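You operate a simulated robot arm through the tools that you are given. There is no shell and no other tool. Be economical: measure what you need, move in short steps, check, and stop when the job is done.

The job below is to be done with a simulated two-armed robot. You get a single attempt, and the scene is never put back.

JOB
Start the slush machine: outlet, lamp, stirrers on, then both knobs to frost.
Fine: the outlet by the door. Wait till both displays read ready.

The check looks at the end state, three seconds after you hand in, the way a careful person would. Anything else that was tipped, shoved, dropped, spilled or broken makes it a failure.

ROBOT AND FRAMES
Two 7-joint arms with fingered hands on one trunk, on a base that drives. Base frame: it is fixed to the floor where the robot stands at the start and does not move with it; the origin is under the middle of the robot, x ahead of it, y to its left, z up. Units: cm, degrees, N and s.
The left shoulder is at the start at [2.1, 20.8, 142.3], the right one opposite. Places, roughly: blue knob [70, 20, 90]; blue slush tank [80, 40, 130]; blue slush tap [70, 20, 130]; blue switch [60, 20, 90]; lamp switch [70, 10, 90]; lock of the blue slush tap [70, 20, 120]; lock of the red slush tap [80, 10, 120]; outlet switch [80, -20, 130]; red knob [80, 0, 90]; red slush tank [100, 20, 130]; red slush tap [80, 0, 130]; red switch [80, 0, 90]. Payload 5 kg a hand.
The tool frame of a hand sits at the grasp point between the pads (the TCP): z along the fingers, y along the line on which they close. The tips reach 4.8 cm beyond it. Largest opening 16 cm; the body of the gripper starts 5.6 cm behind the TCP. The gripper is a hand of 4 fingers: y runs from the thumb to the fingers, the wrist lies at [-2.6, -14.2, -25.2] in the tool frame, and closing takes about 1.5 s.
Orientation is that of the tool frame in the base frame, as a unit quaternion [x, y, z, w]. With the fingers straight down and the wrist toward the robot, the tool's x, y and z point along [0, 1, 0], [1, 0, 0] and [0, 0, -1] of the base frame.

CONTROLS
- The arms move only by the tool send_rows. It takes "left_plan", "right_plan" or both (then of equal length, played together; a hand with none holds still); each is a list of rows, each a list of 2 entries, a list of its own where there are three numbers: the shift along the tool's x, y, z in m, then the turn, a rotation vector about the tool's x, y, z in degrees. In form: [[[x, y, z], [wx, wy, wz]], ...]. A call has 1 to 12 rows; each row is the pose to reach, as a shift and turn from the pose commanded when the call began, along the tool's axes at that moment. "left_gripper" and "right_gripper" are, for a hand that has rows, the opening in per cent of the stroke, from 0 (shut) to 100 (fully open), set as the call begins (left out, the last holds). Each row takes 0.2 s and may step no farther than 5 cm and 8.6 degrees from the row before; otherwise, or with a gripper value out of range, the whole call is refused. Where a pose cannot be reached the arm comes as near as it can. A force on the tool above 40 N (or 10 N above the force at the start of the call, whichever is more), or a blocked arm, ends the call early, and 0.2 s more pass. Each finger travels about 10.8 cm/s and halts on what it meets, pressing with about 29 N; the grip force reading is that of the motor and also rises with nothing between the fingers. The clock runs only during rows and for 0.2 s after the last one: add rows that repeat a pose to give the fingers time. The reply holds the time, the measured pose of the TCP, the force on the tool along the base axes, the opening and the grip force, in the units named above and with some noise, with the torque about the TCP (base axes, N m) and any sound that the robot's microphone picked up.
- Cameras (640 x 400 px; columns grow to the right, rows downward): "scene" is now at [9.95, -0.08, 161.73]; the picture's right is [-0.00, -1.00, 0.00], its down [-0.53, 0.00, -0.85] and it looks along [0.85, -0.00, -0.53] (base axes); focal length 214 px, centre (320, 200). "left" rides on the left gripper at [-8.7, -13.3, -18.9] in its tool frame; the picture's right is [-0.83, -0.26, 0.49], its down [0.51, -0.71, 0.49] and it looks along [0.22, 0.66, 0.72] (tool axes); focal length 238 px, centre (320, 200). "right" rides on the right gripper at [8.7, -13.3, -18.9] in its tool frame; the picture's right is [-0.83, 0.26, -0.49], its down [-0.51, -0.71, 0.49] and it looks along [-0.22, 0.66, 0.72] (tool axes); focal length 238 px, centre (320, 200). There is no depth. A picture from a camera that has moved, and an enlarged one, comes with that camera's place and axes in the base frame and with its lens.
- get_image(camera): a new picture of that camera. No time passes.
- lift_body(by): slides the trunk up (or, below 0, down) by that many cm; the arms and the scene camera ride with it, the base frame stays. It gives what a move gives, with no picture.
- steer(legs): drives the robot by 1 to 6 legs, each [ahead, left, turn to the left] in cm, cm and degrees, along the robot's own axes; the way and the turn of a leg run together, so that a leg with both is an arc; at most 150 cm and 180 degrees a leg. The arms and the cameras ride along, it lands a little off, and it stops where it bumps. It gives what a move gives.
- move_fingers(index, middle, ring, thumb_bend, thumb_turn, hand): sets how far each is bent, from 0 (flat) to 1 (curled in); at 0.3 the hand is open as for a grip, at 0.7 the pads meet at the TCP. One left out holds its place. A second passes; each finger stops where it meets its share of the squeeze, and holds until it gets a number again. A gripper value or a shape takes the hand back. It gives what a move gives, with no picture; readings hold the bend of each and the force on the fingers (four entries, about 0 where the hand has none), thumb and palm. thumb_turn goes from beside the hand (0) to across from the fingers (1), as for a grip.
- set_grasp(shape, hand): the hand has 4 fingers and takes this shape, open, in about a second: jaw (thumb against the fingers, like two jaws); tri (thumb and two fingers); tip (a fingertip pinch); poke (one finger out to press); point (the index stretched); flat (the hand flat); cup (the hand cupped); fist (a fist). The gripper value then closes the fingers along that shape, each until it touches; the sizes above hold for jaw. It gives what a move gives, with no picture.
- head_to(pan, tilt): turns the head with the scene camera to pan (to the left, within 86 degrees either way) and tilt (down, from -29 to 69), counted from straight ahead of the robot. It gives what a move gives.
- close_up(camera, box): a new picture of the part [left, top, right, bottom] of that camera's present view, enlarged. No time passes.
- hand_in(): hands the job in; it is judged then, once.

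Work in short steps. Places have to be worked out from the pictures, the camera data and where the tool is seen: move nearer, look again, correct. Check each grasp and each placing, and mend what went wrong. You have 120 turns and 88 pictures in all, those below and enlarged ones among them. Open the grippers and draw the arms clear of the work before you hand the job in, unless the task says otherwise; then end with one line.

The tools are called after "Emit:" as a command line: name --argument value ..., lists and objects as JSON in quotes. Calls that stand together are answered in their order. send_rows: Moves the arms, as the interface text tells. Its arguments: {"type":"object","properties":{"left_plan":{"type":"array"},"left_gripper":{"type":"number"},"right_plan":{"type":"array"},"right_gripper":{"type":"number"}},"required":[]} The other tools are called the same way: lift_body (by) slides the trunk up or down; set_grasp (shape, hand) gives the hand a shape; move_fingers (index, middle, ring, thumb_bend, thumb_turn, hand) moves the fingers one by one; steer (legs) drives the base; head_to (pan, tilt) turns the head that bears the scene camera; get_image (camera) takes a picture; close_up (camera, box) takes an enlarged picture of a part of a camera's view; hand_in () hands the job in.

At the start:

```text
clock: 0.0
left_position: [60.98, 19.53, 152.09]
left_tool_rot: [0.708, 0.707, 0.0, 0.0]
left_ft_force: [0.5, -0.3, 0.0]
left_torque: [-0.02, 0.02, 0.0]
left_finger_gap: 15.95
left_finger_force: 0.2
left_shape: jaw
left_bend: [0.3, 0.3, 0.3, 0.3, 0.98]
left_finger forces: [0.0, 0.1, 0.0, 0.1, 0.0, 0.1]
right_position: [64.95, -29.18, 155.03]
right_tool_rot: [0.707, 0.707, 0.0, 0.0]
right_ft_force: [0.2, -0.1, -0.2]
right_torque: [0.0, 0.02, -0.02]
right_finger_gap: 15.96
right_finger_force: 0.0
right_shape: jaw
right_bend: [0.3, 0.3, 0.3, 0.3, 0.98]
right_finger forces: [0.0, 0.1, 0.1, 0.0, 0.0, 0.0]
trunk travel left (down, up): [-42.5, 26.5]
robot x, y, heading: [0.03, 0.07, 0.3]
head pan, tilt: [-0.1, 32.0]
```

scene: 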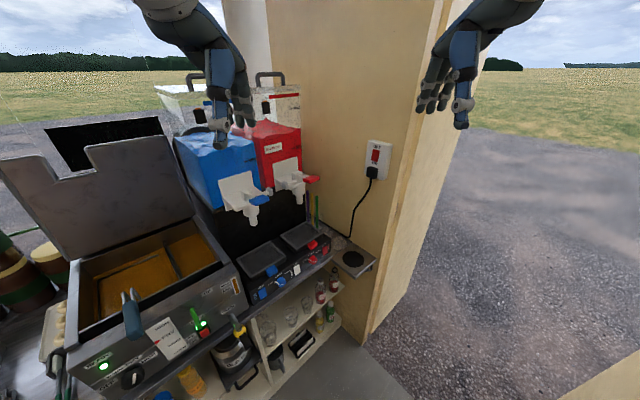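
right: 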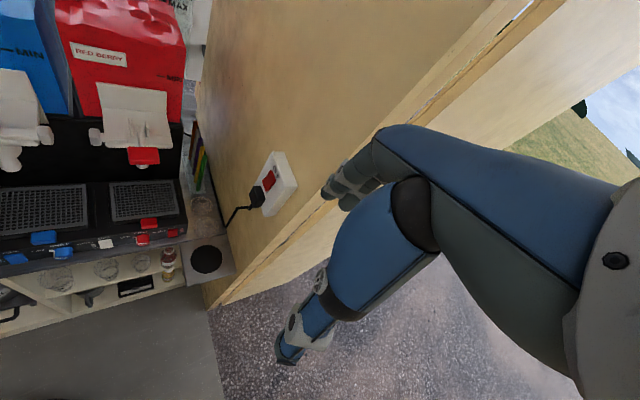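
left: 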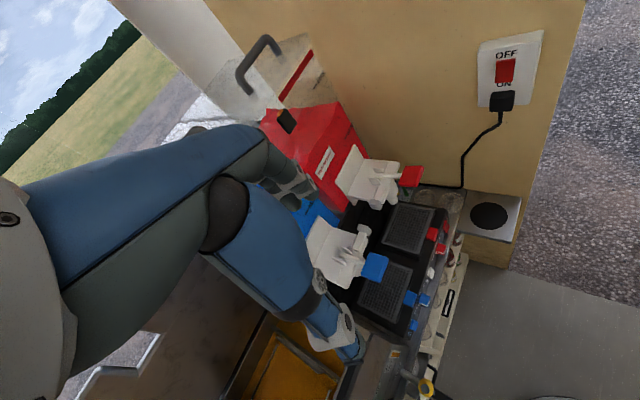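

The outlet is on the wall panel at the right; the machine's panel is below the tanks. I take enlarged views of both to read them.

Emit:
close_up --camera "scene" --box '[230, 210, 350, 310]'

Emit:
close_up --camera "scene" --box '[350, 120, 410, 200]'

Emit:
close_up --camera "right" --box '[0, 170, 240, 310]'

Emit:
close_up --camera "left" --box '[300, 180, 480, 340]'

```text
4.00 times, centred on (290, 260) of scene
camera zoom: at [9.95, -0.08, 161.73], right [0.0, -1.0, 0.0], down [-0.53, 0.0, -0.85], along [0.85, 0.0, -0.53], focal length 858 px, centre (440, -40)
```

zoom: 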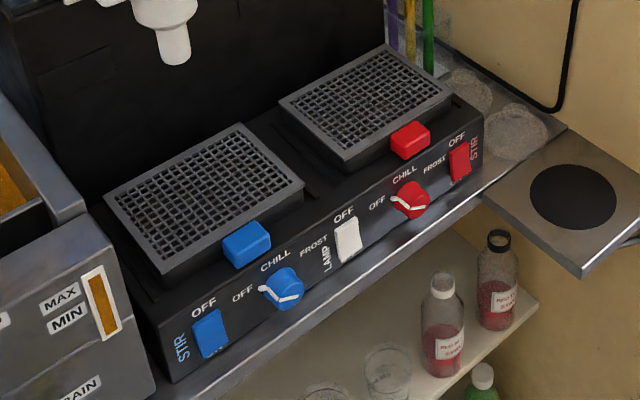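

```text
5.00 times, centred on (380, 160) of scene
camera zoom: at [9.95, -0.08, 161.73], right [0.0, -1.0, 0.0], down [-0.53, 0.0, -0.85], along [0.85, 0.0, -0.53], focal length 1072 px, centre (20, 400)
```

zoom: 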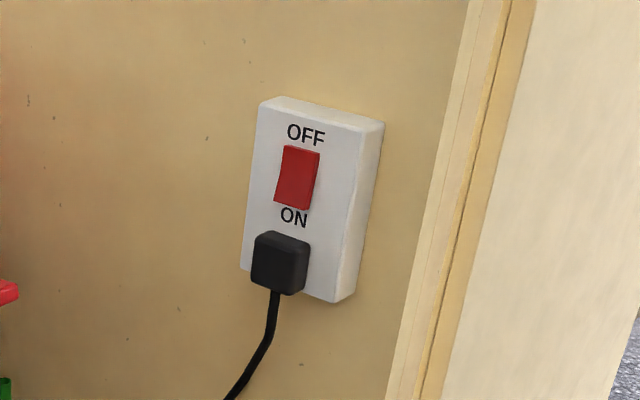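

```text
2.67 times, centred on (120, 240) of right
camera zoom: at [51.67, -20.4, 173.87], right [0.26, -0.83, 0.49], down [-0.71, -0.51, -0.49], along [0.66, -0.22, -0.72], focal length 636 px, centre (853, 93)
```

zoom: 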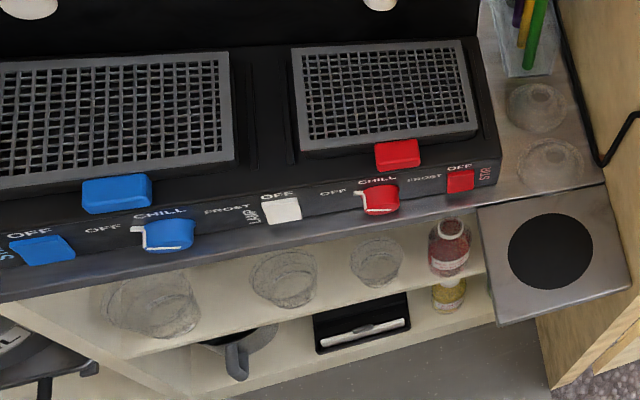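

```text
2.50 times, centred on (390, 260) of left
camera zoom: at [47.78, 10.83, 171.04], right [-0.26, -0.83, -0.49], down [-0.71, 0.51, -0.49], along [0.66, 0.22, -0.72], focal length 596 px, centre (145, 50)
```

zoom: 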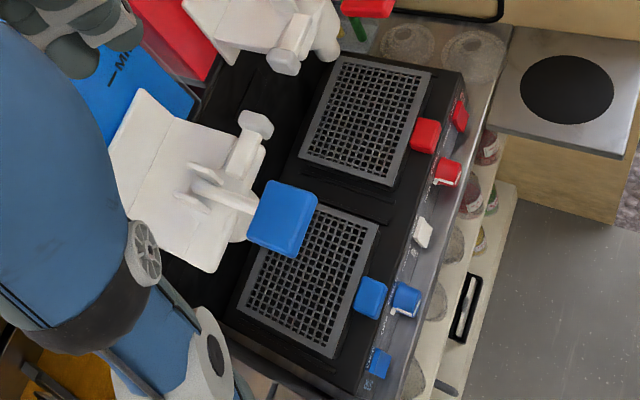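

Triangulating: outlet rocker ≈ [85.1,-20.3,134], on a wall facing (-0.68,0.73,0); the panel runs from blue switch ≈ [61,22,87] to red switch ≈ [84,-2.5,86.5]. All rockers look off (OFF at the top), both knobs point to OFF. I give the left hand a poking finger first.

Emit:
set_grasp --hand "left" --shape "poke"

Emit:
set_grasp --hand "right" --shape "poke"

Emit:
get_image --camera "left"

```text
clock: 0.9
left_position: [61.08, 19.47, 152.15]
left_tool_rot: [0.707, 0.707, 0.001, 0.0]
left_ft_force: [0.5, 0.0, -0.3]
left_torque: [0.01, -0.02, 0.0]
left_finger_gap: 0.0
left_finger_force: 0.0
left_shape: poke
left_bend: [0.7, 0.7, 0.99, 1.0, 1.0]
left_finger forces: [0.0, 0.0, 0.1, 0.1, 0.0, 0.0]
right_position: [64.99, -29.02, 154.95]
right_tool_rot: [0.707, 0.707, 0.0, 0.0]
right_ft_force: [0.5, -0.4, 0.4]
right_torque: [-0.01, 0.04, 0.01]
right_finger_gap: 15.98
right_finger_force: 0.0
right_shape: jaw
right_bend: [0.3, 0.3, 0.3, 0.3, 0.98]
right_finger forces: [0.0, 0.1, 0.0, 0.0, 0.0, 0.1]
trunk travel left (down, up): [-42.5, 26.5]
robot x, y, heading: [0.34, 0.27, -0.0]
head pan, tilt: [-0.1, 32.0]
```

```text
clock: 1.8
left_position: [61.01, 19.36, 152.02]
left_tool_rot: [0.708, 0.707, 0.0, -0.001]
left_ft_force: [0.1, 0.3, -0.3]
left_torque: [0.02, -0.02, 0.0]
left_finger_gap: 0.0
left_finger_force: 0.0
left_shape: poke
left_bend: [0.7, 0.7, 0.99, 1.0, 1.0]
left_finger forces: [0.1, 0.0, 0.1, 0.1, 0.0, 0.1]
right_position: [64.83, -28.96, 155.05]
right_tool_rot: [0.708, 0.707, 0.0, -0.001]
right_ft_force: [0.5, 0.0, -0.5]
right_torque: [0.0, 0.02, 0.0]
right_finger_gap: 0.02
right_finger_force: 0.1
right_shape: poke
right_bend: [0.7, 0.7, 0.99, 1.0, 1.0]
right_finger forces: [0.1, 0.0, 0.0, 0.0, 0.0, 0.0]
trunk travel left (down, up): [-42.5, 26.5]
robot x, y, heading: [0.17, 0.15, 0.1]
head pan, tilt: [-0.1, 32.0]
```

```text
80 pictures are left
camera left: at [47.8, 10.83, 171.04], right [-0.26, -0.83, -0.49], down [-0.71, 0.51, -0.49], along [0.66, 0.22, -0.72], focal length 238 px, centre (320, 200)
```

left: 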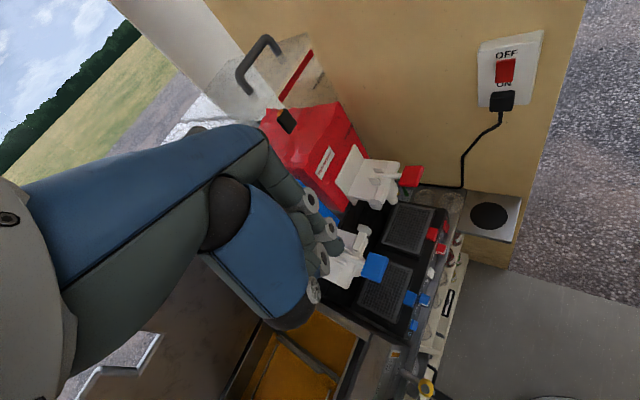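

I enlarge the hand to find where the poking tip is.

Emit:
close_up --camera "left" --box '[240, 160, 400, 340]'

Emit:
close_up --camera "scene" --box '[150, 40, 310, 160]'

```text
2.22 times, centred on (320, 250) of left
camera zoom: at [47.8, 10.83, 171.04], right [-0.26, -0.83, -0.49], down [-0.71, 0.51, -0.49], along [0.66, 0.22, -0.72], focal length 530 px, centre (320, 89)
```

zoom: 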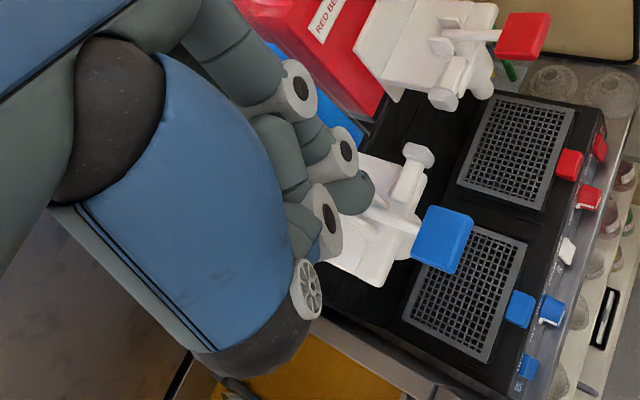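

```text
3.33 times, centred on (230, 100) of scene
camera zoom: at [9.97, -0.08, 161.72], right [0.0, -1.0, 0.0], down [-0.53, 0.0, -0.85], along [0.85, 0.0, -0.53], focal length 715 px, centre (620, 533)
```

zoom: 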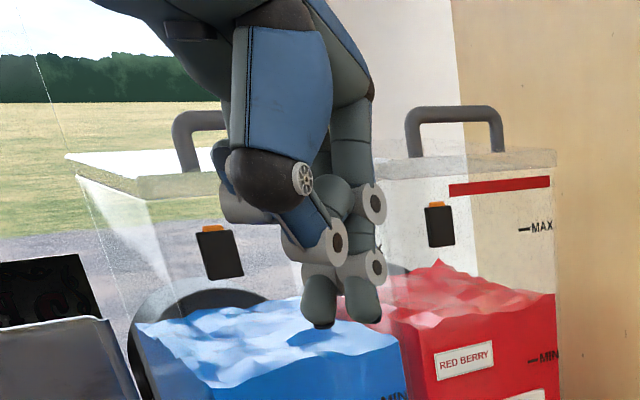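

Two fingers stay out in "poke"; I try "point" for a single stretched finger and look.

Emit:
set_grasp --hand "left" --shape "point"

Emit:
close_up --camera "scene" --box '[150, 40, 310, 160]'

Emit:
close_up --camera "left" --box '[220, 140, 400, 340]'

```text
clock: 2.7
left_position: [60.95, 19.42, 152.11]
left_tool_rot: [0.707, 0.707, 0.0, 0.0]
left_ft_force: [-1.0, -0.1, 0.8]
left_torque: [-0.01, 0.01, -0.02]
left_finger_gap: 0.0
left_finger_force: 0.1
left_shape: point
left_bend: [0.19, 1.0, 1.0, 0.99, 0.87]
left_finger forces: [0.0, 0.0, 0.1, 0.0, 0.0, 0.0]
right_position: [64.97, -29.14, 155.0]
right_tool_rot: [0.707, 0.707, 0.0, 0.0]
right_ft_force: [0.7, 0.3, -0.2]
right_torque: [0.03, -0.02, -0.01]
right_finger_gap: 0.0
right_finger_force: 0.1
right_shape: poke
right_bend: [0.7, 0.7, 0.99, 1.0, 1.0]
right_finger forces: [0.1, 0.0, 0.0, 0.0, 0.1, 0.0]
trunk travel left (down, up): [-42.5, 26.5]
robot x, y, heading: [-0.29, -0.19, -0.0]
head pan, tilt: [-0.1, 32.0]
```

```text
3.33 times, centred on (230, 100) of scene
camera zoom: at [9.94, -0.07, 161.73], right [0.0, -1.0, 0.0], down [-0.53, 0.0, -0.85], along [0.85, 0.0, -0.53], focal length 715 px, centre (620, 533)
```

zoom: 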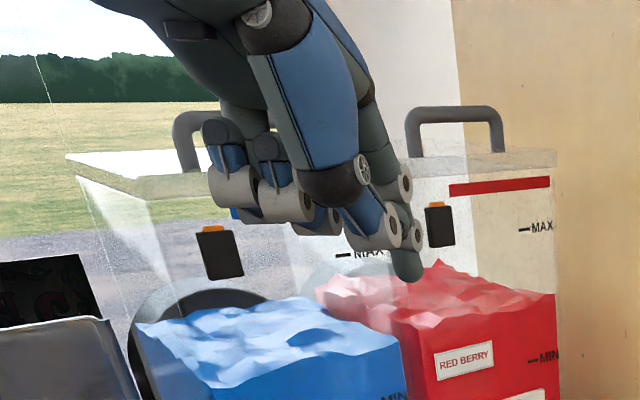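

```text
2.00 times, centred on (310, 240) of left
camera zoom: at [47.77, 10.83, 171.04], right [-0.26, -0.83, -0.49], down [-0.71, 0.51, -0.49], along [0.66, 0.22, -0.72], focal length 477 px, centre (340, 120)
```

zoom: 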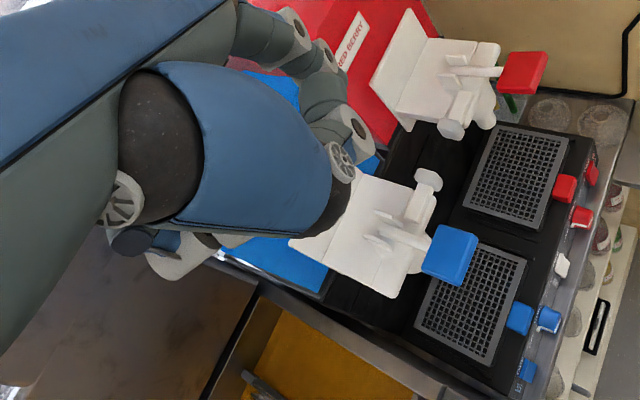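

The straight finger leaves obliquely and its tip is uncertain. I try only the index at 0.7 (pad at TCP, tip 4.8 cm beyond), all else curled, thumb turned aside.

Emit:
move_fingers --hand "left" --index 0.7 --middle 1 --ring 1 --thumb_bend 1 --thumb_turn 0

Emit:
close_up --camera "scene" --box '[150, 40, 310, 160]'

Emit:
close_up --camera "left" --box '[220, 140, 400, 340]'

```text
clock: 3.7
left_position: [60.94, 19.45, 152.24]
left_tool_rot: [0.707, 0.707, 0.001, 0.0]
left_ft_force: [-0.1, 0.3, -0.1]
left_torque: [0.04, -0.02, 0.03]
left_finger_gap: 10.59
left_finger_force: 0.1
left_shape: fingers
left_bend: [0.7, 1.0, 1.0, 1.0, 0.0]
left_finger forces: [0.0, 0.1, 0.1, 0.0, 0.0, 0.0]
right_position: [64.84, -29.13, 154.98]
right_tool_rot: [0.707, 0.707, 0.001, 0.0]
right_ft_force: [-0.8, -0.3, -0.1]
right_torque: [0.0, 0.01, 0.02]
right_finger_gap: 0.0
right_finger_force: 0.1
right_shape: poke
right_bend: [0.7, 0.7, 0.99, 1.0, 1.0]
right_finger forces: [0.1, 0.0, 0.0, 0.0, 0.0, 0.0]
trunk travel left (down, up): [-42.5, 26.5]
robot x, y, heading: [0.11, -0.1, -0.0]
head pan, tilt: [-0.1, 32.0]
```

```text
3.33 times, centred on (230, 100) of scene
camera zoom: at [9.94, -0.08, 161.73], right [0.0, -1.0, 0.0], down [-0.53, 0.0, -0.85], along [0.85, 0.0, -0.53], focal length 715 px, centre (620, 533)
```

zoom: 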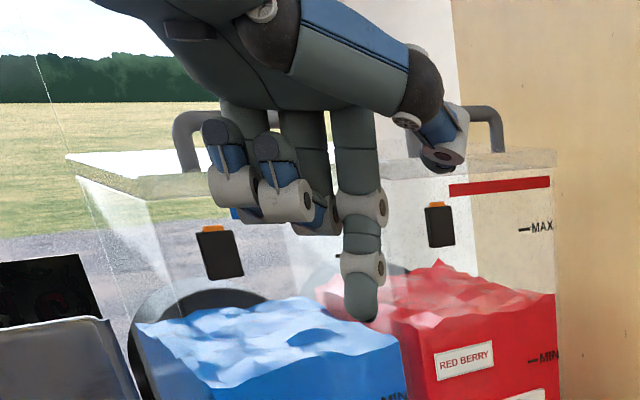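

```text
2.00 times, centred on (310, 240) of left
camera zoom: at [47.77, 10.83, 171.05], right [-0.26, -0.83, -0.49], down [-0.71, 0.51, -0.49], along [0.66, 0.22, -0.72], focal length 477 px, centre (340, 120)
```

zoom: 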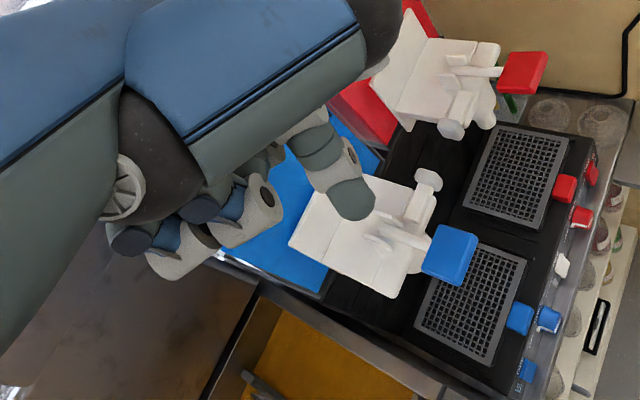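

The index tip is now at about tool (-1.3, 0, +4.5). I rotate the left hand to point horizontally at the outlet wall, staging at about [58,2,140], well short of it.

Emit:
send_rows --left_plan '[[[-0.0146, -0.0025, 0.01], [-7.04, -3.05, 3.05]], [[-0.0292, -0.005, 0.02], [-14.08, -6.1, 6.1]], [[-0.0437, -0.0075, 0.03], [-21.12, -9.15, 9.15]], [[-0.0583, -0.01, 0.04], [-28.17, -12.2, 12.2]], [[-0.0729, -0.0125, 0.05], [-35.21, -15.25, 15.25]], [[-0.0875, -0.015, 0.06], [-42.25, -18.3, 18.3]], [[-0.1021, -0.0175, 0.07], [-49.29, -21.35, 21.35]], [[-0.1167, -0.02, 0.08], [-56.33, -24.4, 24.4]], [[-0.1312, -0.0225, 0.09], [-63.37, -27.45, 27.45]], [[-0.1458, -0.025, 0.1], [-70.42, -30.5, 30.5]], [[-0.1604, -0.0275, 0.11], [-77.46, -33.55, 33.55]], [[-0.175, -0.03, 0.12], [-84.5, -36.6, 36.6]]]'

Emit:
get_image --camera "scene"

```text
clock: 6.3
left_position: [58.3, 1.96, 140.24]
left_tool_rot: [0.657, 0.259, 0.259, 0.659]
left_ft_force: [0.7, 0.5, -0.5]
left_torque: [0.02, -0.02, -0.06]
left_finger_gap: 10.62
left_finger_force: 0.0
left_shape: fingers
left_bend: [0.7, 1.0, 1.0, 1.0, 0.0]
left_finger forces: [0.0, 0.0, 0.1, 0.0, 0.1, 0.1]
right_position: [65.19, -29.14, 154.92]
right_tool_rot: [0.706, 0.708, 0.0, -0.002]
right_ft_force: [1.8, -1.1, -0.3]
right_torque: [0.01, 0.11, 0.07]
right_finger_gap: 0.0
right_finger_force: 0.1
right_shape: poke
right_bend: [0.7, 0.7, 0.99, 1.0, 1.0]
right_finger forces: [0.0, 0.0, 0.0, 0.1, 0.0, 0.0]
trunk travel left (down, up): [-42.5, 26.5]
robot x, y, heading: [-0.39, -0.03, -0.2]
head pan, tilt: [-0.1, 32.0]
```

```text
73 pictures are left
camera scene: at [10.12, -0.16, 161.71], right [0.0, -1.0, 0.0], down [-0.53, 0.0, -0.85], along [0.85, 0.0, -0.53], focal length 214 px, centre (320, 200)
```

scene: 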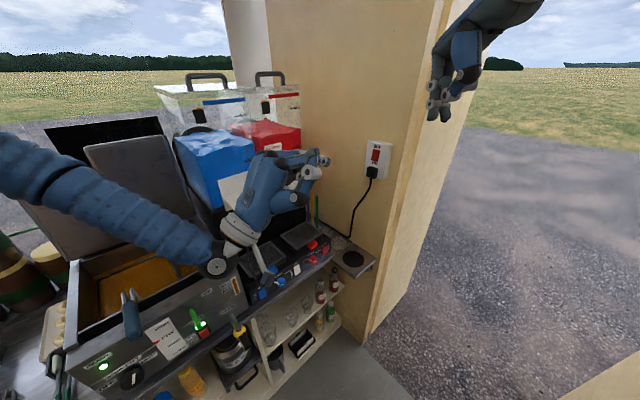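

Pointing well. The tip is ≈[60.4,-2.2,140.2]; I move to ~8 cm short of the lower half of the rocker and look.

Emit:
send_rows --left_plan '[[[0.009, -0.0125, 0.037], [0, 0, 0]], [[0.019, -0.025, 0.074], [0, 0, 0]], [[0.028, -0.0375, 0.11], [0, 0, 0]], [[0.037, -0.05, 0.147], [0, 0, 0]], [[0.047, -0.0625, 0.184], [0, 0, 0]], [[0.056, -0.075, 0.22], [0, 0, 0]], [[0.056, -0.075, 0.22], [0, 0, 0]]]'

Emit:
close_up --camera "scene" --box '[280, 110, 440, 210]'

Emit:
get_image --camera "left"

```text
clock: 7.9
left_position: [77.13, -10.52, 132.91]
left_tool_rot: [0.657, 0.261, 0.261, 0.657]
left_ft_force: [0.1, 0.5, -1.3]
left_torque: [0.04, 0.03, -0.01]
left_finger_gap: 10.6
left_finger_force: 0.0
left_shape: fingers
left_bend: [0.7, 1.0, 1.0, 1.0, 0.0]
left_finger forces: [0.1, 0.0, 0.0, 0.1, 0.1, 0.1]
right_position: [64.97, -28.99, 155.09]
right_tool_rot: [0.707, 0.707, -0.001, 0.0]
right_ft_force: [-1.2, 0.4, 0.5]
right_torque: [-0.1, -0.04, -0.04]
right_finger_gap: 0.0
right_finger_force: 0.0
right_shape: poke
right_bend: [0.7, 0.7, 0.99, 1.0, 1.0]
right_finger forces: [0.0, 0.0, 0.1, 0.1, 0.0, 0.1]
trunk travel left (down, up): [-42.5, 26.5]
robot x, y, heading: [-0.11, 0.18, 0.0]
head pan, tilt: [-0.1, 32.0]
```

```text
4.00 times, centred on (360, 160) of scene
camera zoom: at [9.9, 0.0, 161.73], right [0.0, -1.0, 0.0], down [-0.53, 0.0, -0.85], along [0.85, 0.0, -0.53], focal length 858 px, centre (160, 360)
```

zoom: 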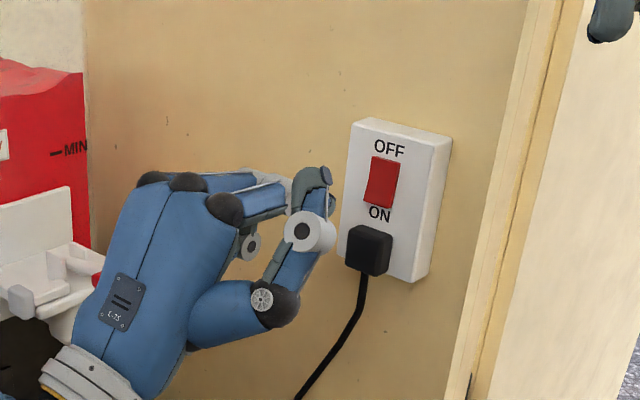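

```text
71 pictures are left
camera left: at [57.89, -2.54, 119.67], right [-0.28, -0.93, -0.26], down [0.71, -0.01, -0.71], along [0.65, -0.38, 0.66], focal length 238 px, centre (320, 200)
```

left: 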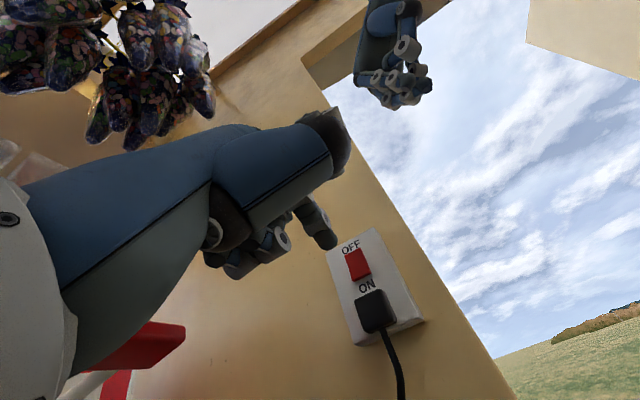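

Tip agrees with prediction: ≈[79.3,-14.7,132.9], rocker 8 cm further. I advance slowly and press into the lower half.

Emit:
send_rows --left_plan '[[[0.002, -0.002, 0.03], [0, 0, 0]], [[0.004, -0.004, 0.055], [0, 0, 0]], [[0.004, -0.004, 0.065], [0, 0, 0]], [[0.004, -0.004, 0.075], [0, 0, 0]], [[0.004, -0.004, 0.08], [0, 0, 0]], [[0.004, -0.004, 0.085], [0, 0, 0]], [[0.004, -0.004, 0.09], [0, 0, 0]]]'

Emit:
get_image --camera "left"

```text
clock: 9.3
left_position: [82.72, -15.66, 132.79]
left_tool_rot: [0.655, 0.258, 0.26, 0.661]
left_ft_force: [-25.9, 18.2, 4.0]
left_torque: [-0.4, -0.32, -0.78]
left_finger_gap: 10.74
left_finger_force: 15.2
left_shape: fingers
left_bend: [0.71, 1.0, 1.0, 1.0, 0.0]
left_finger forces: [31.0, 0.0, 0.0, 0.1, 0.1, 0.1]
right_position: [64.61, -28.84, 155.16]
right_tool_rot: [0.707, 0.708, 0.0, 0.0]
right_ft_force: [0.7, -1.0, -1.3]
right_torque: [0.11, 0.05, 0.03]
right_finger_gap: 0.0
right_finger_force: 0.0
right_shape: poke
right_bend: [0.7, 0.7, 0.99, 1.0, 1.0]
right_finger forces: [0.0, 0.1, 0.0, 0.0, 0.1, 0.1]
trunk travel left (down, up): [-42.5, 26.5]
robot x, y, heading: [0.1, -0.05, 0.1]
head pan, tilt: [-0.1, 32.0]
stopped in row 6 (left hand): the force on the tool passed its limit at 42 N (the readings are from after the stop); the commanded pose is now the measured one
```

```text
70 pictures are left
camera left: at [63.51, -7.78, 119.2], right [-0.28, -0.93, -0.25], down [0.71, -0.02, -0.7], along [0.65, -0.37, 0.66], focal length 238 px, centre (320, 200)
```

left: 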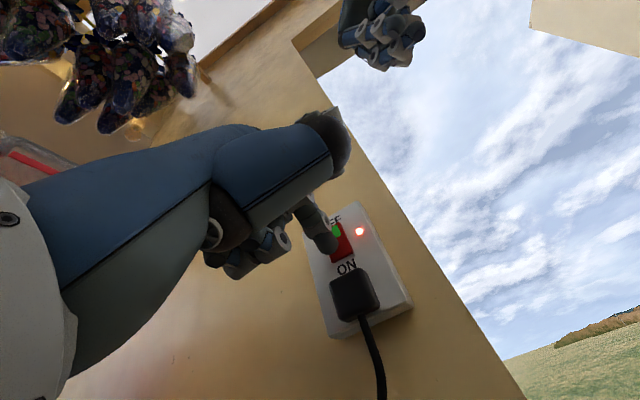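

Contact at 42 N; a red lamp lit beside the rocker. I back off 9 cm and look.

Emit:
send_rows --left_plan '[[[0, 0, -0.03], [0, 0, 0]], [[0, 0, -0.06], [0, 0, 0]], [[0, 0, -0.1], [0, 0, 0]], [[0, 0, -0.13], [0, 0, 0]]]'

Emit:
close_up --camera "scene" --box '[350, 120, 410, 200]'

Emit:
close_up --camera "scene" --box '[150, 60, 320, 220]'

```text
clock: 10.3
left_position: [73.86, -6.52, 132.61]
left_tool_rot: [0.656, 0.259, 0.26, 0.659]
left_ft_force: [-0.3, 0.3, 0.8]
left_torque: [0.01, 0.03, 0.07]
left_finger_gap: 10.63
left_finger_force: 0.2
left_shape: fingers
left_bend: [0.7, 1.0, 1.0, 1.0, 0.0]
left_finger forces: [0.0, 0.1, 0.0, 0.1, 0.0, 0.0]
right_position: [64.89, -28.93, 155.15]
right_tool_rot: [0.706, 0.708, 0.0, -0.001]
right_ft_force: [0.4, 0.4, 0.9]
right_torque: [-0.04, -0.07, 0.0]
right_finger_gap: 0.04
right_finger_force: 0.0
right_shape: poke
right_bend: [0.7, 0.7, 0.99, 1.0, 1.0]
right_finger forces: [0.1, 0.0, 0.1, 0.1, 0.1, 0.0]
trunk travel left (down, up): [-42.5, 26.5]
robot x, y, heading: [-0.08, -0.14, 0.2]
head pan, tilt: [-0.1, 32.0]
```

```text
5.00 times, centred on (380, 160) of scene
camera zoom: at [9.81, 0.04, 161.73], right [0.0, -1.0, 0.0], down [-0.53, 0.0, -0.85], along [0.85, 0.0, -0.53], focal length 1072 px, centre (20, 400)
```

zoom: 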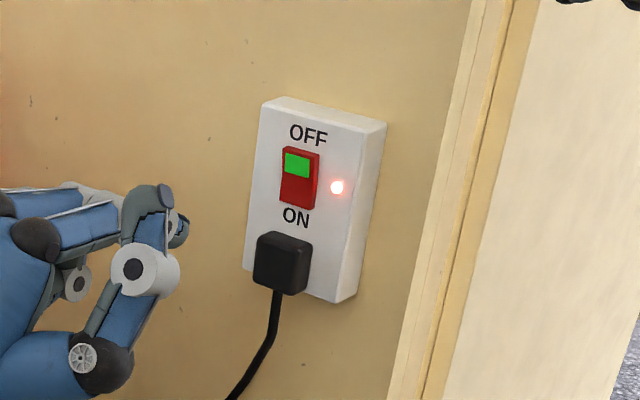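

```text
2.50 times, centred on (235, 140) of scene
camera zoom: at [9.81, 0.04, 161.73], right [0.0, -1.0, 0.0], down [-0.53, 0.0, -0.85], along [0.85, 0.0, -0.53], focal length 536 px, centre (532, 350)
```

zoom: 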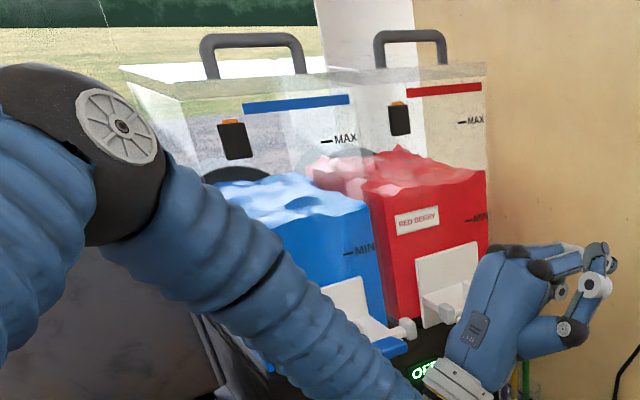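

Outlet is on (green flag, pilot light, and a display now shows OFF). I withdraw the left hand from the wall and turn it to point forward-down, clear of the machine.

Emit:
send_rows --left_plan '[[[-0.01, 0, -0.04], [0, 0, 0]], [[-0.03, 0, -0.08], [0, 0, 0]], [[-0.06, 0, -0.11], [0, 0, 0]], [[-0.09, 0, -0.14], [5.3, 5.54, -2.3]], [[-0.1, 0, -0.16], [10.6, 11.08, -4.6]], [[-0.11, 0, -0.16], [15.9, 16.6, -6.9]], [[-0.12, 0, -0.16], [21.2, 22.15, -9.2]], [[-0.12, 0, -0.16], [26.5, 27.7, -11.5]], [[-0.12, 0, -0.16], [31.8, 33.2, -13.8]], [[-0.12, 0, -0.16], [37.1, 38.8, -16.1]], [[-0.12, 0, -0.16], [42.4, 44.3, -18.4]]]' --right_plan '[[[0, -0.03, 0], [0, 0, 0]], [[0, -0.06, 0], [0, 0, 0]], [[0, -0.09, 0], [0, 0, 0]], [[0, -0.12, 0], [0, 0, 0]], [[0, -0.15, 0], [0, 0, 0]], [[0, -0.18, 0], [0, 0, 0]], [[0, -0.2, 0], [0, 0, 0]], [[0, -0.22, 0], [0, 0, 0]], [[0, -0.22, 0], [0, 0, 0]], [[0, -0.22, 0], [0, 0, 0]], [[0, -0.22, 0], [0, 0, 0]]]'

Emit:
get_image --camera "scene"

```text
clock: 12.7
left_position: [54.22, -3.09, 132.22]
left_tool_rot: [0.652, 0.654, 0.27, 0.272]
left_ft_force: [-0.3, -0.3, 0.0]
left_torque: [0.04, -0.06, 0.06]
left_finger_gap: 10.6
left_finger_force: 0.1
left_shape: fingers
left_bend: [0.7, 1.0, 1.0, 1.0, 0.0]
left_finger forces: [0.1, 0.0, 0.0, 0.0, 0.1, 0.0]
right_position: [42.95, -29.25, 155.12]
right_tool_rot: [0.706, 0.708, 0.001, -0.001]
right_ft_force: [0.5, -1.0, -0.8]
right_torque: [0.07, 0.02, -0.02]
right_finger_gap: 0.02
right_finger_force: 0.1
right_shape: poke
right_bend: [0.7, 0.7, 0.99, 1.0, 1.0]
right_finger forces: [0.0, 0.0, 0.0, 0.0, 0.0, 0.0]
trunk travel left (down, up): [-42.5, 26.5]
robot x, y, heading: [0.32, -0.13, -0.3]
head pan, tilt: [-0.1, 32.0]
```

```text
67 pictures are left
camera scene: at [9.85, -0.15, 161.73], right [0.0, -1.0, 0.0], down [-0.53, 0.0, -0.85], along [0.85, 0.0, -0.53], focal length 214 px, centre (320, 200)
```

scene: 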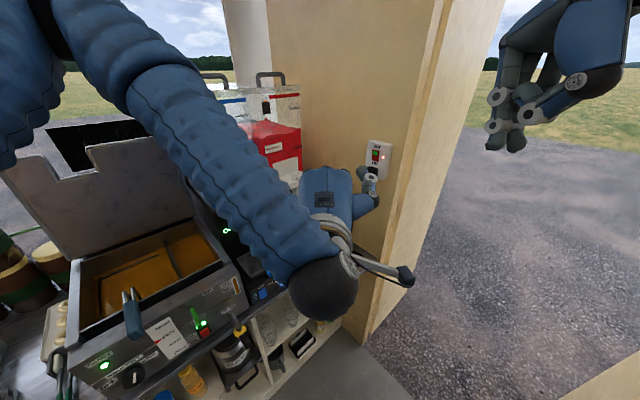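

The panel direction suits the right arm well without driving (wrist yaw only ~20°). I tuck the left arm away to the left-rear, and form the single-finger shape on the right hand.

Emit:
send_rows --left_plan '[[[0.02, -0.014, -0.035], [0, 0, 0]], [[0.05, -0.028, -0.06], [0, 0, 0]], [[0.08, -0.042, -0.09], [0, 0, 0]], [[0.115, -0.056, -0.115], [0, 0, 0]], [[0.15, -0.07, -0.14], [0, 0, 0]], [[0.185, -0.085, -0.165], [0, 0, 0]], [[0.22, -0.1, -0.19], [0, 0, 0]], [[0.25, -0.113, -0.22], [0, 0, 0]]]'

Emit:
move_fingers --hand "right" --index 0.7 --middle 1 --ring 1 --thumb_bend 1 --thumb_turn 0

Emit:
send_rows --right_plan '[[[0.011, 0.015, 0.043], [-5.35, 2.11, -5.11]], [[0.022, 0.03, 0.087], [-10.7, 4.22, -10.22]], [[0.034, 0.045, 0.13], [-16.05, 6.34, -15.34]], [[0.045, 0.06, 0.175], [-21.4, 8.45, -20.45]], [[0.056, 0.075, 0.218], [-26.75, 10.56, -25.56]], [[0.067, 0.09, 0.262], [-32.1, 12.67, -30.67]], [[0.079, 0.105, 0.306], [-37.45, 14.79, -35.79]], [[0.09, 0.12, 0.35], [-42.8, 16.9, -40.9]]]'

Emit:
get_image --camera "right"

Emit:
get_image --camera "scene"

```text
clock: 14.4
left_position: [44.87, -1.75, 145.09]
left_tool_rot: [0.646, 0.654, 0.274, 0.281]
left_ft_force: [-3.0, -0.5, 2.1]
left_torque: [-0.03, -0.1, 0.02]
left_finger_gap: 10.63
left_finger_force: 0.1
left_shape: fingers
left_bend: [0.7, 1.0, 1.0, 1.0, 0.0]
left_finger forces: [0.1, 0.0, 0.0, 0.0, 0.0, 0.0]
left hand out of reach, approached as far as the arm can: row 2, 3, 4, 5, 6, 7, 8
right_position: [42.42, -29.0, 155.12]
right_tool_rot: [0.706, 0.708, 0.0, 0.001]
right_ft_force: [-3.0, 0.8, 1.4]
right_torque: [-0.09, -0.3, -0.04]
right_finger_gap: 0.01
right_finger_force: 0.1
right_shape: poke
right_bend: [0.7, 0.7, 0.99, 1.0, 1.0]
right_finger forces: [0.0, 0.1, 0.0, 0.0, 0.1, 0.0]
trunk travel left (down, up): [-42.5, 26.5]
robot x, y, heading: [-0.1, -0.35, -0.1]
head pan, tilt: [-0.1, 32.0]
stopped in row 8 (left hand): the force on the tool passed its limit at 47 N (the readings are from after the stop); the commanded pose is now the measured one
```

```text
clock: 15.4
left_position: [45.41, -1.76, 145.03]
left_tool_rot: [0.647, 0.655, 0.273, 0.28]
left_ft_force: [0.4, -0.2, 0.8]
left_torque: [-0.04, -0.04, 0.0]
left_finger_gap: 10.59
left_finger_force: 0.0
left_shape: fingers
left_bend: [0.7, 1.0, 1.0, 1.0, 0.0]
left_finger forces: [0.0, 0.1, 0.0, 0.0, 0.0, 0.0]
right_position: [42.97, -29.05, 154.83]
right_tool_rot: [0.707, 0.707, -0.001, -0.002]
right_ft_force: [-1.7, -1.0, 0.6]
right_torque: [0.01, -0.08, 0.0]
right_finger_gap: 10.61
right_finger_force: 0.1
right_shape: fingers
right_bend: [0.7, 1.0, 1.0, 1.0, 0.0]
right_finger forces: [0.0, 0.0, 0.1, 0.0, 0.1, 0.0]
trunk travel left (down, up): [-42.5, 26.5]
robot x, y, heading: [0.02, -0.02, 0.0]
head pan, tilt: [-0.1, 32.0]
```

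```text
clock: 17.4
left_position: [45.33, -1.91, 145.03]
left_tool_rot: [0.646, 0.655, 0.273, 0.28]
left_ft_force: [-1.4, 0.5, 0.4]
left_torque: [-0.03, -0.13, 0.14]
left_finger_gap: 10.58
left_finger_force: 0.1
left_shape: fingers
left_bend: [0.7, 1.0, 1.0, 1.0, 0.0]
left_finger forces: [0.0, 0.1, 0.0, 0.0, 0.0, 0.1]
right_position: [57.82, -15.23, 150.23]
right_tool_rot: [0.177, 0.824, 0.346, 0.412]
right_ft_force: [-0.7, -1.3, -0.1]
right_torque: [-0.03, -0.03, 0.0]
right_finger_gap: 10.55
right_finger_force: 0.0
right_shape: fingers
right_bend: [0.7, 1.0, 1.0, 1.0, 0.0]
right_finger forces: [0.0, 0.0, 0.0, 0.0, 0.0, 0.1]
right hand out of reach, approached as far as the arm can: row 4, 5, 6, 7
trunk travel left (down, up): [-42.5, 26.5]
robot x, y, heading: [-0.08, -0.19, 0.0]
head pan, tilt: [-0.1, 32.0]
stopped in row 8 (right hand): the arm was blocked; the commanded pose is now the measured one
```

```text
66 pictures are left
camera right: at [37.31, -27.39, 143.88], right [0.11, -0.51, 0.86], down [0.69, -0.58, -0.43], along [0.71, 0.64, 0.29], focal length 238 px, centre (320, 200)
```

right: 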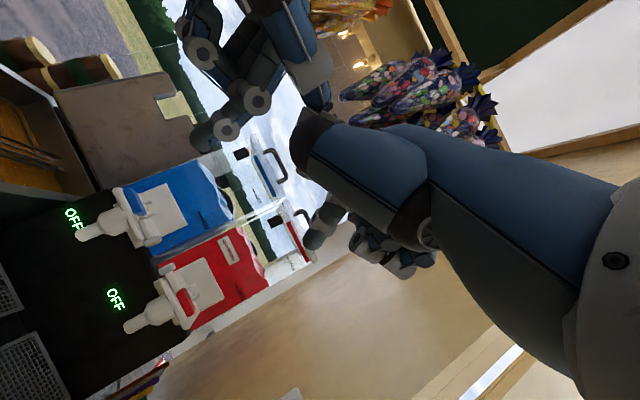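

```text
65 pictures are left
camera scene: at [9.68, -0.19, 161.73], right [0.0, -1.0, 0.0], down [-0.53, 0.0, -0.85], along [0.85, 0.0, -0.53], focal length 214 px, centre (320, 200)
```

scene: 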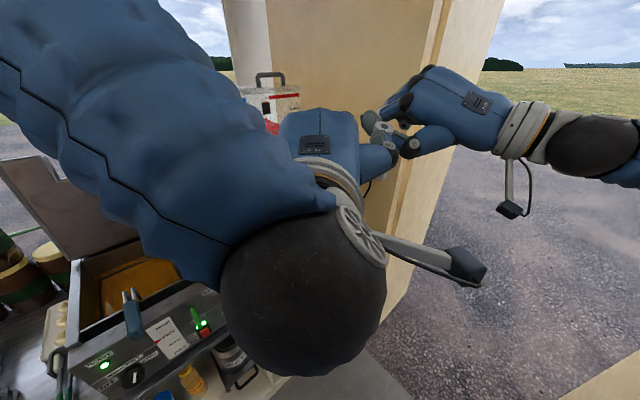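

The arms crowd each other: the left couldn't tuck in and the right was blocked beside it. I first back the right hand off to the right.

Emit:
send_rows --right_plan '[[[-0.014, -0.028, -0.029], [0, 0, 0]], [[-0.028, -0.056, -0.058], [0, 0, 0]], [[-0.042, -0.084, -0.087], [0, 0, 0]], [[-0.056, -0.112, -0.116], [0, 0, 0]]]'

```text
clock: 18.6
left_position: [45.34, -1.6, 144.89]
left_tool_rot: [0.646, 0.655, 0.273, 0.28]
left_ft_force: [-1.2, 1.1, -0.9]
left_torque: [-0.1, -0.06, -0.09]
left_finger_gap: 10.59
left_finger_force: 0.0
left_shape: fingers
left_bend: [0.7, 1.0, 1.0, 1.0, 0.0]
left_finger forces: [0.0, 0.0, 0.0, 0.0, 0.0, 0.0]
right_position: [57.08, -24.84, 140.56]
right_tool_rot: [0.204, 0.856, 0.329, 0.344]
right_ft_force: [-0.8, 1.7, 2.4]
right_torque: [-0.17, 0.1, -0.14]
right_finger_gap: 10.6
right_finger_force: 0.0
right_shape: fingers
right_bend: [0.7, 1.0, 1.0, 1.0, 0.0]
right_finger forces: [0.0, 0.0, 0.0, 0.0, 0.1, 0.0]
right hand out of reach, approached as far as the arm can: row 2, 3, 4
trunk travel left (down, up): [-42.5, 26.5]
robot x, y, heading: [-0.18, 0.0, -0.1]
head pan, tilt: [-0.1, 32.0]
stopped in row 4 (right hand): the arm was blocked; the commanded pose is now the measured one
```

The right hand gave some room. Now I send the left hand back to its roomy start area ([55,20,152], pointing down).

Emit:
send_rows --left_plan '[[[0.037, 0.02, 0.0035], [7.5, 0, 0]], [[0.073, 0.04, 0.007], [15, 0, 0]], [[0.11, 0.06, 0.0105], [22.5, 0, 0]], [[0.147, 0.08, 0.014], [30, 0, 0]], [[0.183, 0.1, 0.0175], [37.5, 0, 0]], [[0.22, 0.12, 0.021], [45, 0, 0]]]'

Emit:
get_image --camera "scene"

```text
clock: 20.0
left_position: [55.85, 20.8, 151.36]
left_tool_rot: [0.705, 0.709, -0.001, 0.01]
left_ft_force: [0.7, 2.0, -1.0]
left_torque: [-0.17, 0.1, -0.02]
left_finger_gap: 10.62
left_finger_force: 0.0
left_shape: fingers
left_bend: [0.7, 1.0, 1.0, 1.0, 0.0]
left_finger forces: [0.0, 0.0, 0.0, 0.1, 0.0, 0.0]
right_position: [57.51, -24.85, 140.5]
right_tool_rot: [0.205, 0.855, 0.329, 0.344]
right_ft_force: [1.0, 0.9, -0.1]
right_torque: [-0.04, 0.01, 0.0]
right_finger_gap: 10.57
right_finger_force: 0.0
right_shape: fingers
right_bend: [0.7, 1.0, 1.0, 1.0, 0.0]
right_finger forces: [0.1, 0.0, 0.0, 0.0, 0.1, 0.0]
trunk travel left (down, up): [-42.5, 26.5]
robot x, y, heading: [-0.06, -0.02, -0.3]
head pan, tilt: [-0.1, 32.0]
```

```text
64 pictures are left
camera scene: at [10.1, 0.12, 161.71], right [0.0, -1.0, 0.0], down [-0.53, 0.0, -0.85], along [0.85, 0.0, -0.53], focal length 214 px, centre (320, 200)
```

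scene: 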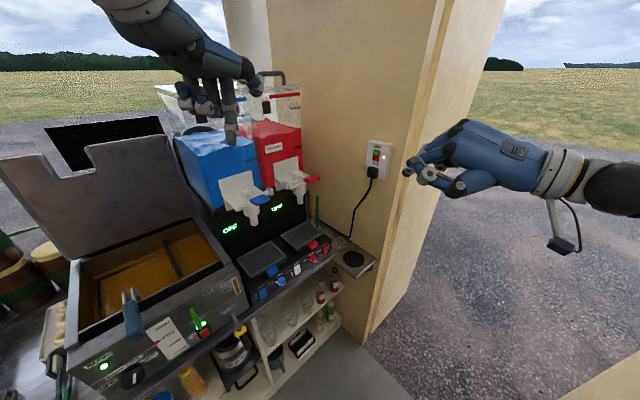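

Both hands are now clear. The right arm hits joint limits at that yaw, so I'll instead turn the base toward the machine. First I unwind the right hand back to pointing down and closer in.

Emit:
send_rows --right_plan '[[[0.007, 0.0038, -0.0183], [5.98, 0.13, 5.77]], [[0.014, 0.0076, -0.0366], [11.96, 0.26, 11.54]], [[0.021, 0.0114, -0.0549], [17.94, 0.39, 17.31]], [[0.028, 0.0152, -0.0732], [23.92, 0.52, 23.08]], [[0.035, 0.019, -0.0915], [29.9, 0.65, 28.85]], [[0.042, 0.0228, -0.1098], [35.88, 0.78, 34.62]], [[0.049, 0.0266, -0.1281], [41.86, 0.91, 40.39]], [[0.056, 0.0304, -0.1464], [47.84, 1.04, 46.16]], [[0.063, 0.0342, -0.1647], [53.82, 1.17, 51.93]], [[0.07, 0.038, -0.183], [59.8, 1.3, 57.7]]]'

Emit:
head_to --pan -20 --tilt 60

Emit:
get_image --camera "scene"

```text
clock: 22.2
left_position: [55.82, 20.58, 151.46]
left_tool_rot: [0.704, 0.71, 0.001, 0.011]
left_ft_force: [0.6, 0.7, -0.3]
left_torque: [-0.03, -0.01, -0.02]
left_finger_gap: 10.6
left_finger_force: 0.0
left_shape: fingers
left_bend: [0.7, 1.0, 1.0, 1.0, 0.0]
left_finger forces: [0.0, 0.0, 0.0, 0.0, 0.0, 0.0]
right_position: [39.9, -26.03, 150.0]
right_tool_rot: [0.708, 0.707, -0.002, -0.001]
right_ft_force: [-1.1, 0.1, 0.3]
right_torque: [-0.06, -0.01, 0.0]
right_finger_gap: 10.6
right_finger_force: 0.0
right_shape: fingers
right_bend: [0.7, 1.0, 1.0, 1.0, 0.0]
right_finger forces: [0.0, 0.0, 0.0, 0.0, 0.1, 0.0]
right hand out of reach, approached as far as the arm can: row 1, 4, 5
trunk travel left (down, up): [-42.5, 26.5]
robot x, y, heading: [-0.09, 0.15, 0.1]
head pan, tilt: [-0.1, 32.0]
```

```text
clock: 23.1
left_position: [55.85, 20.56, 151.61]
left_tool_rot: [0.705, 0.709, 0.0, 0.01]
left_ft_force: [-0.3, -0.1, 0.3]
left_torque: [0.03, 0.01, -0.03]
left_finger_gap: 10.62
left_finger_force: 0.0
left_shape: fingers
left_bend: [0.7, 1.0, 1.0, 1.0, 0.0]
left_finger forces: [0.0, 0.0, 0.1, 0.0, 0.1, 0.0]
right_position: [39.85, -26.15, 149.99]
right_tool_rot: [0.707, 0.707, 0.0, 0.0]
right_ft_force: [-0.1, 0.9, -0.6]
right_torque: [-0.01, -0.02, 0.02]
right_finger_gap: 10.6
right_finger_force: 0.1
right_shape: fingers
right_bend: [0.7, 1.0, 1.0, 1.0, 0.0]
right_finger forces: [0.0, 0.0, 0.1, 0.0, 0.0, 0.1]
trunk travel left (down, up): [-42.5, 26.5]
robot x, y, heading: [-0.09, 0.08, -0.0]
head pan, tilt: [-20.0, 60.0]
```

```text
63 pictures are left
camera scene: at [7.21, -2.29, 157.83], right [-0.34, -0.94, 0.0], down [-0.81, 0.29, -0.5], along [0.47, -0.17, -0.87], focal length 214 px, centre (320, 200)
```

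scene: 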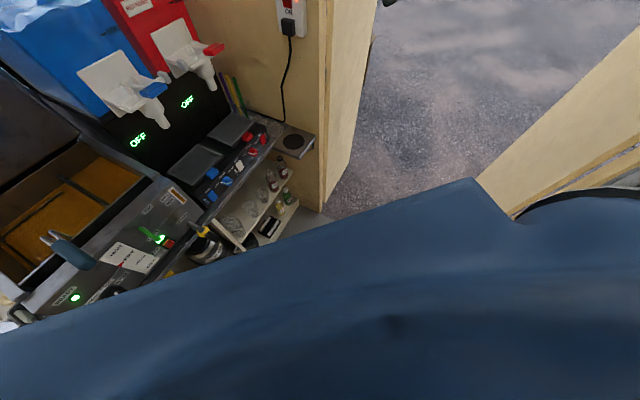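

Space to the right looks free. I tuck the right hand in a bit, then drive a first half-arc to the right while turning left (left hand stays roughly in place).

Emit:
send_rows --right_plan '[[[0.03, 0, 0], [0, 0, 0]], [[0.06, 0, 0], [0, 0, 0]], [[0.08, 0, 0], [0, 0, 0]]]'

Emit:
steer --legs '[[5.4, -16.1, 19]]'

Emit:
head_to --pan 0 --tilt 35

Emit:
get_image --camera "scene"

```text
clock: 23.9
left_position: [55.78, 20.52, 151.48]
left_tool_rot: [0.705, 0.709, 0.0, 0.011]
left_ft_force: [-0.7, 0.6, -0.8]
left_torque: [0.01, -0.03, -0.01]
left_finger_gap: 10.62
left_finger_force: 0.0
left_shape: fingers
left_bend: [0.7, 1.0, 1.0, 1.0, 0.0]
left_finger forces: [0.1, 0.0, 0.1, 0.0, 0.1, 0.0]
right_position: [39.92, -18.2, 150.13]
right_tool_rot: [0.708, 0.706, -0.001, -0.002]
right_ft_force: [0.0, 0.2, -0.3]
right_torque: [-0.04, -0.02, -0.04]
right_finger_gap: 10.6
right_finger_force: 0.1
right_shape: fingers
right_bend: [0.7, 1.0, 1.0, 1.0, 0.0]
right_finger forces: [0.0, 0.0, 0.0, 0.0, 0.0, 0.0]
trunk travel left (down, up): [-42.5, 26.5]
robot x, y, heading: [-0.39, 0.2, -0.1]
head pan, tilt: [-20.0, 60.0]
```

```text
clock: 25.4
left_position: [53.79, 22.93, 151.53]
left_tool_rot: [0.576, 0.817, 0.002, 0.011]
left_ft_force: [-0.9, 0.2, -0.4]
left_torque: [-0.01, -0.01, -0.01]
left_finger_gap: 10.6
left_finger_force: 0.2
left_shape: fingers
left_bend: [0.7, 1.0, 1.0, 1.0, 0.0]
left_finger forces: [0.1, 0.1, 0.1, 0.1, 0.1, 0.1]
right_position: [51.57, -18.91, 150.12]
right_tool_rot: [0.579, 0.815, -0.001, 0.0]
right_ft_force: [-0.7, 1.2, 1.1]
right_torque: [-0.01, 0.02, -0.02]
right_finger_gap: 10.58
right_finger_force: 0.1
right_shape: fingers
right_bend: [0.7, 1.0, 1.0, 1.0, 0.0]
right_finger forces: [0.0, 0.1, 0.1, 0.0, 0.1, 0.0]
trunk travel left (down, up): [-42.5, 26.5]
robot x, y, heading: [8.11, -15.05, 19.3]
head pan, tilt: [-20.0, 60.0]
```

```text
clock: 26.3
left_position: [53.79, 22.89, 151.45]
left_tool_rot: [0.576, 0.817, 0.002, 0.01]
left_ft_force: [0.3, 0.3, -0.2]
left_torque: [-0.02, -0.03, 0.01]
left_finger_gap: 10.57
left_finger_force: 0.0
left_shape: fingers
left_bend: [0.7, 1.0, 1.0, 1.0, 0.0]
left_finger forces: [0.0, 0.0, 0.1, 0.1, 0.0, 0.1]
right_position: [51.52, -18.9, 150.14]
right_tool_rot: [0.579, 0.815, -0.001, -0.001]
right_ft_force: [-0.7, 0.6, -0.6]
right_torque: [-0.04, -0.03, 0.03]
right_finger_gap: 10.59
right_finger_force: 0.0
right_shape: fingers
right_bend: [0.7, 1.0, 1.0, 1.0, 0.0]
right_finger forces: [0.1, 0.0, 0.0, 0.1, 0.1, 0.1]
trunk travel left (down, up): [-42.5, 26.5]
robot x, y, heading: [7.92, -14.85, 19.4]
head pan, tilt: [0.0, 35.0]
```

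```text
62 pictures are left
camera scene: at [17.12, -11.66, 161.25], right [0.33, -0.94, 0.0], down [-0.54, -0.19, -0.82], along [0.77, 0.27, -0.57], focal length 214 px, centre (320, 200)
```

scene: 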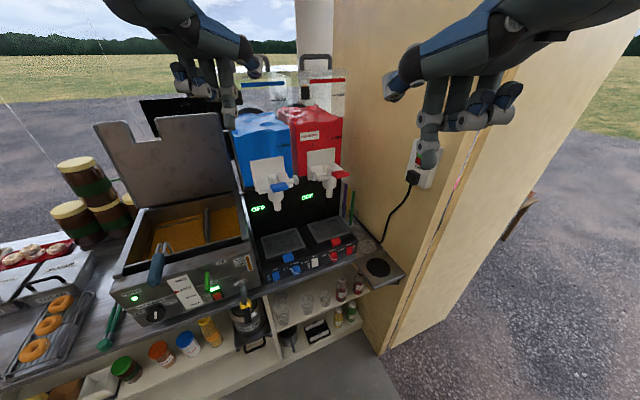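

Driving is accurate and all is clear. I do the second half-arc to about [18,-30], heading 38.

Emit:
steer --legs '[[1.6, -18, 19]]'

Emit:
get_image --camera "scene"

Emit:
close_up --camera "scene" --box '[220, 200, 380, 300]'

```text
clock: 27.8
left_position: [48.95, 21.04, 151.49]
left_tool_rot: [0.432, 0.902, 0.004, 0.009]
left_ft_force: [-0.3, -0.7, -0.5]
left_torque: [-0.04, -0.02, -0.01]
left_finger_gap: 10.59
left_finger_force: 0.0
left_shape: fingers
left_bend: [0.7, 1.0, 1.0, 1.0, 0.0]
left_finger forces: [0.0, 0.0, 0.1, 0.1, 0.0, 0.0]
right_position: [60.39, -19.22, 150.17]
right_tool_rot: [0.437, 0.9, -0.002, -0.001]
right_ft_force: [-0.3, -0.2, 1.2]
right_torque: [0.0, -0.01, -0.03]
right_finger_gap: 10.6
right_finger_force: 0.0
right_shape: fingers
right_bend: [0.7, 1.0, 1.0, 1.0, 0.0]
right_finger forces: [0.1, 0.0, 0.0, 0.0, 0.0, 0.0]
trunk travel left (down, up): [-42.5, 26.5]
robot x, y, heading: [17.75, -29.48, 38.4]
head pan, tilt: [0.0, 35.0]
```

```text
61 pictures are left
camera scene: at [25.48, -23.57, 161.26], right [0.62, -0.78, 0.0], down [-0.45, -0.36, -0.82], along [0.64, 0.51, -0.57], focal length 214 px, centre (320, 200)
```

scene: 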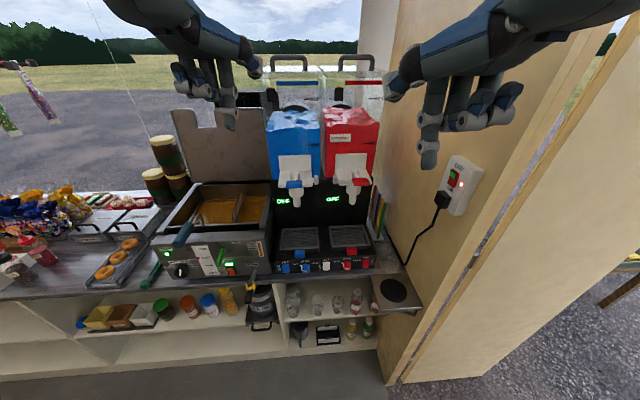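

```text
4.00 times, centred on (300, 250) of scene
camera zoom: at [25.48, -23.57, 161.26], right [0.62, -0.78, 0.0], down [-0.45, -0.36, -0.82], along [0.64, 0.51, -0.57], focal length 858 px, centre (400, 0)
```

zoom: 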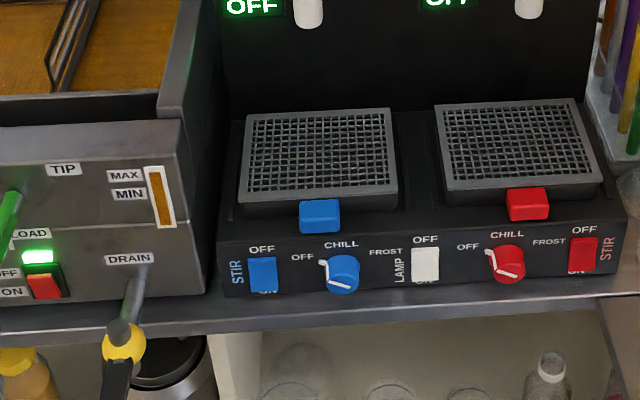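

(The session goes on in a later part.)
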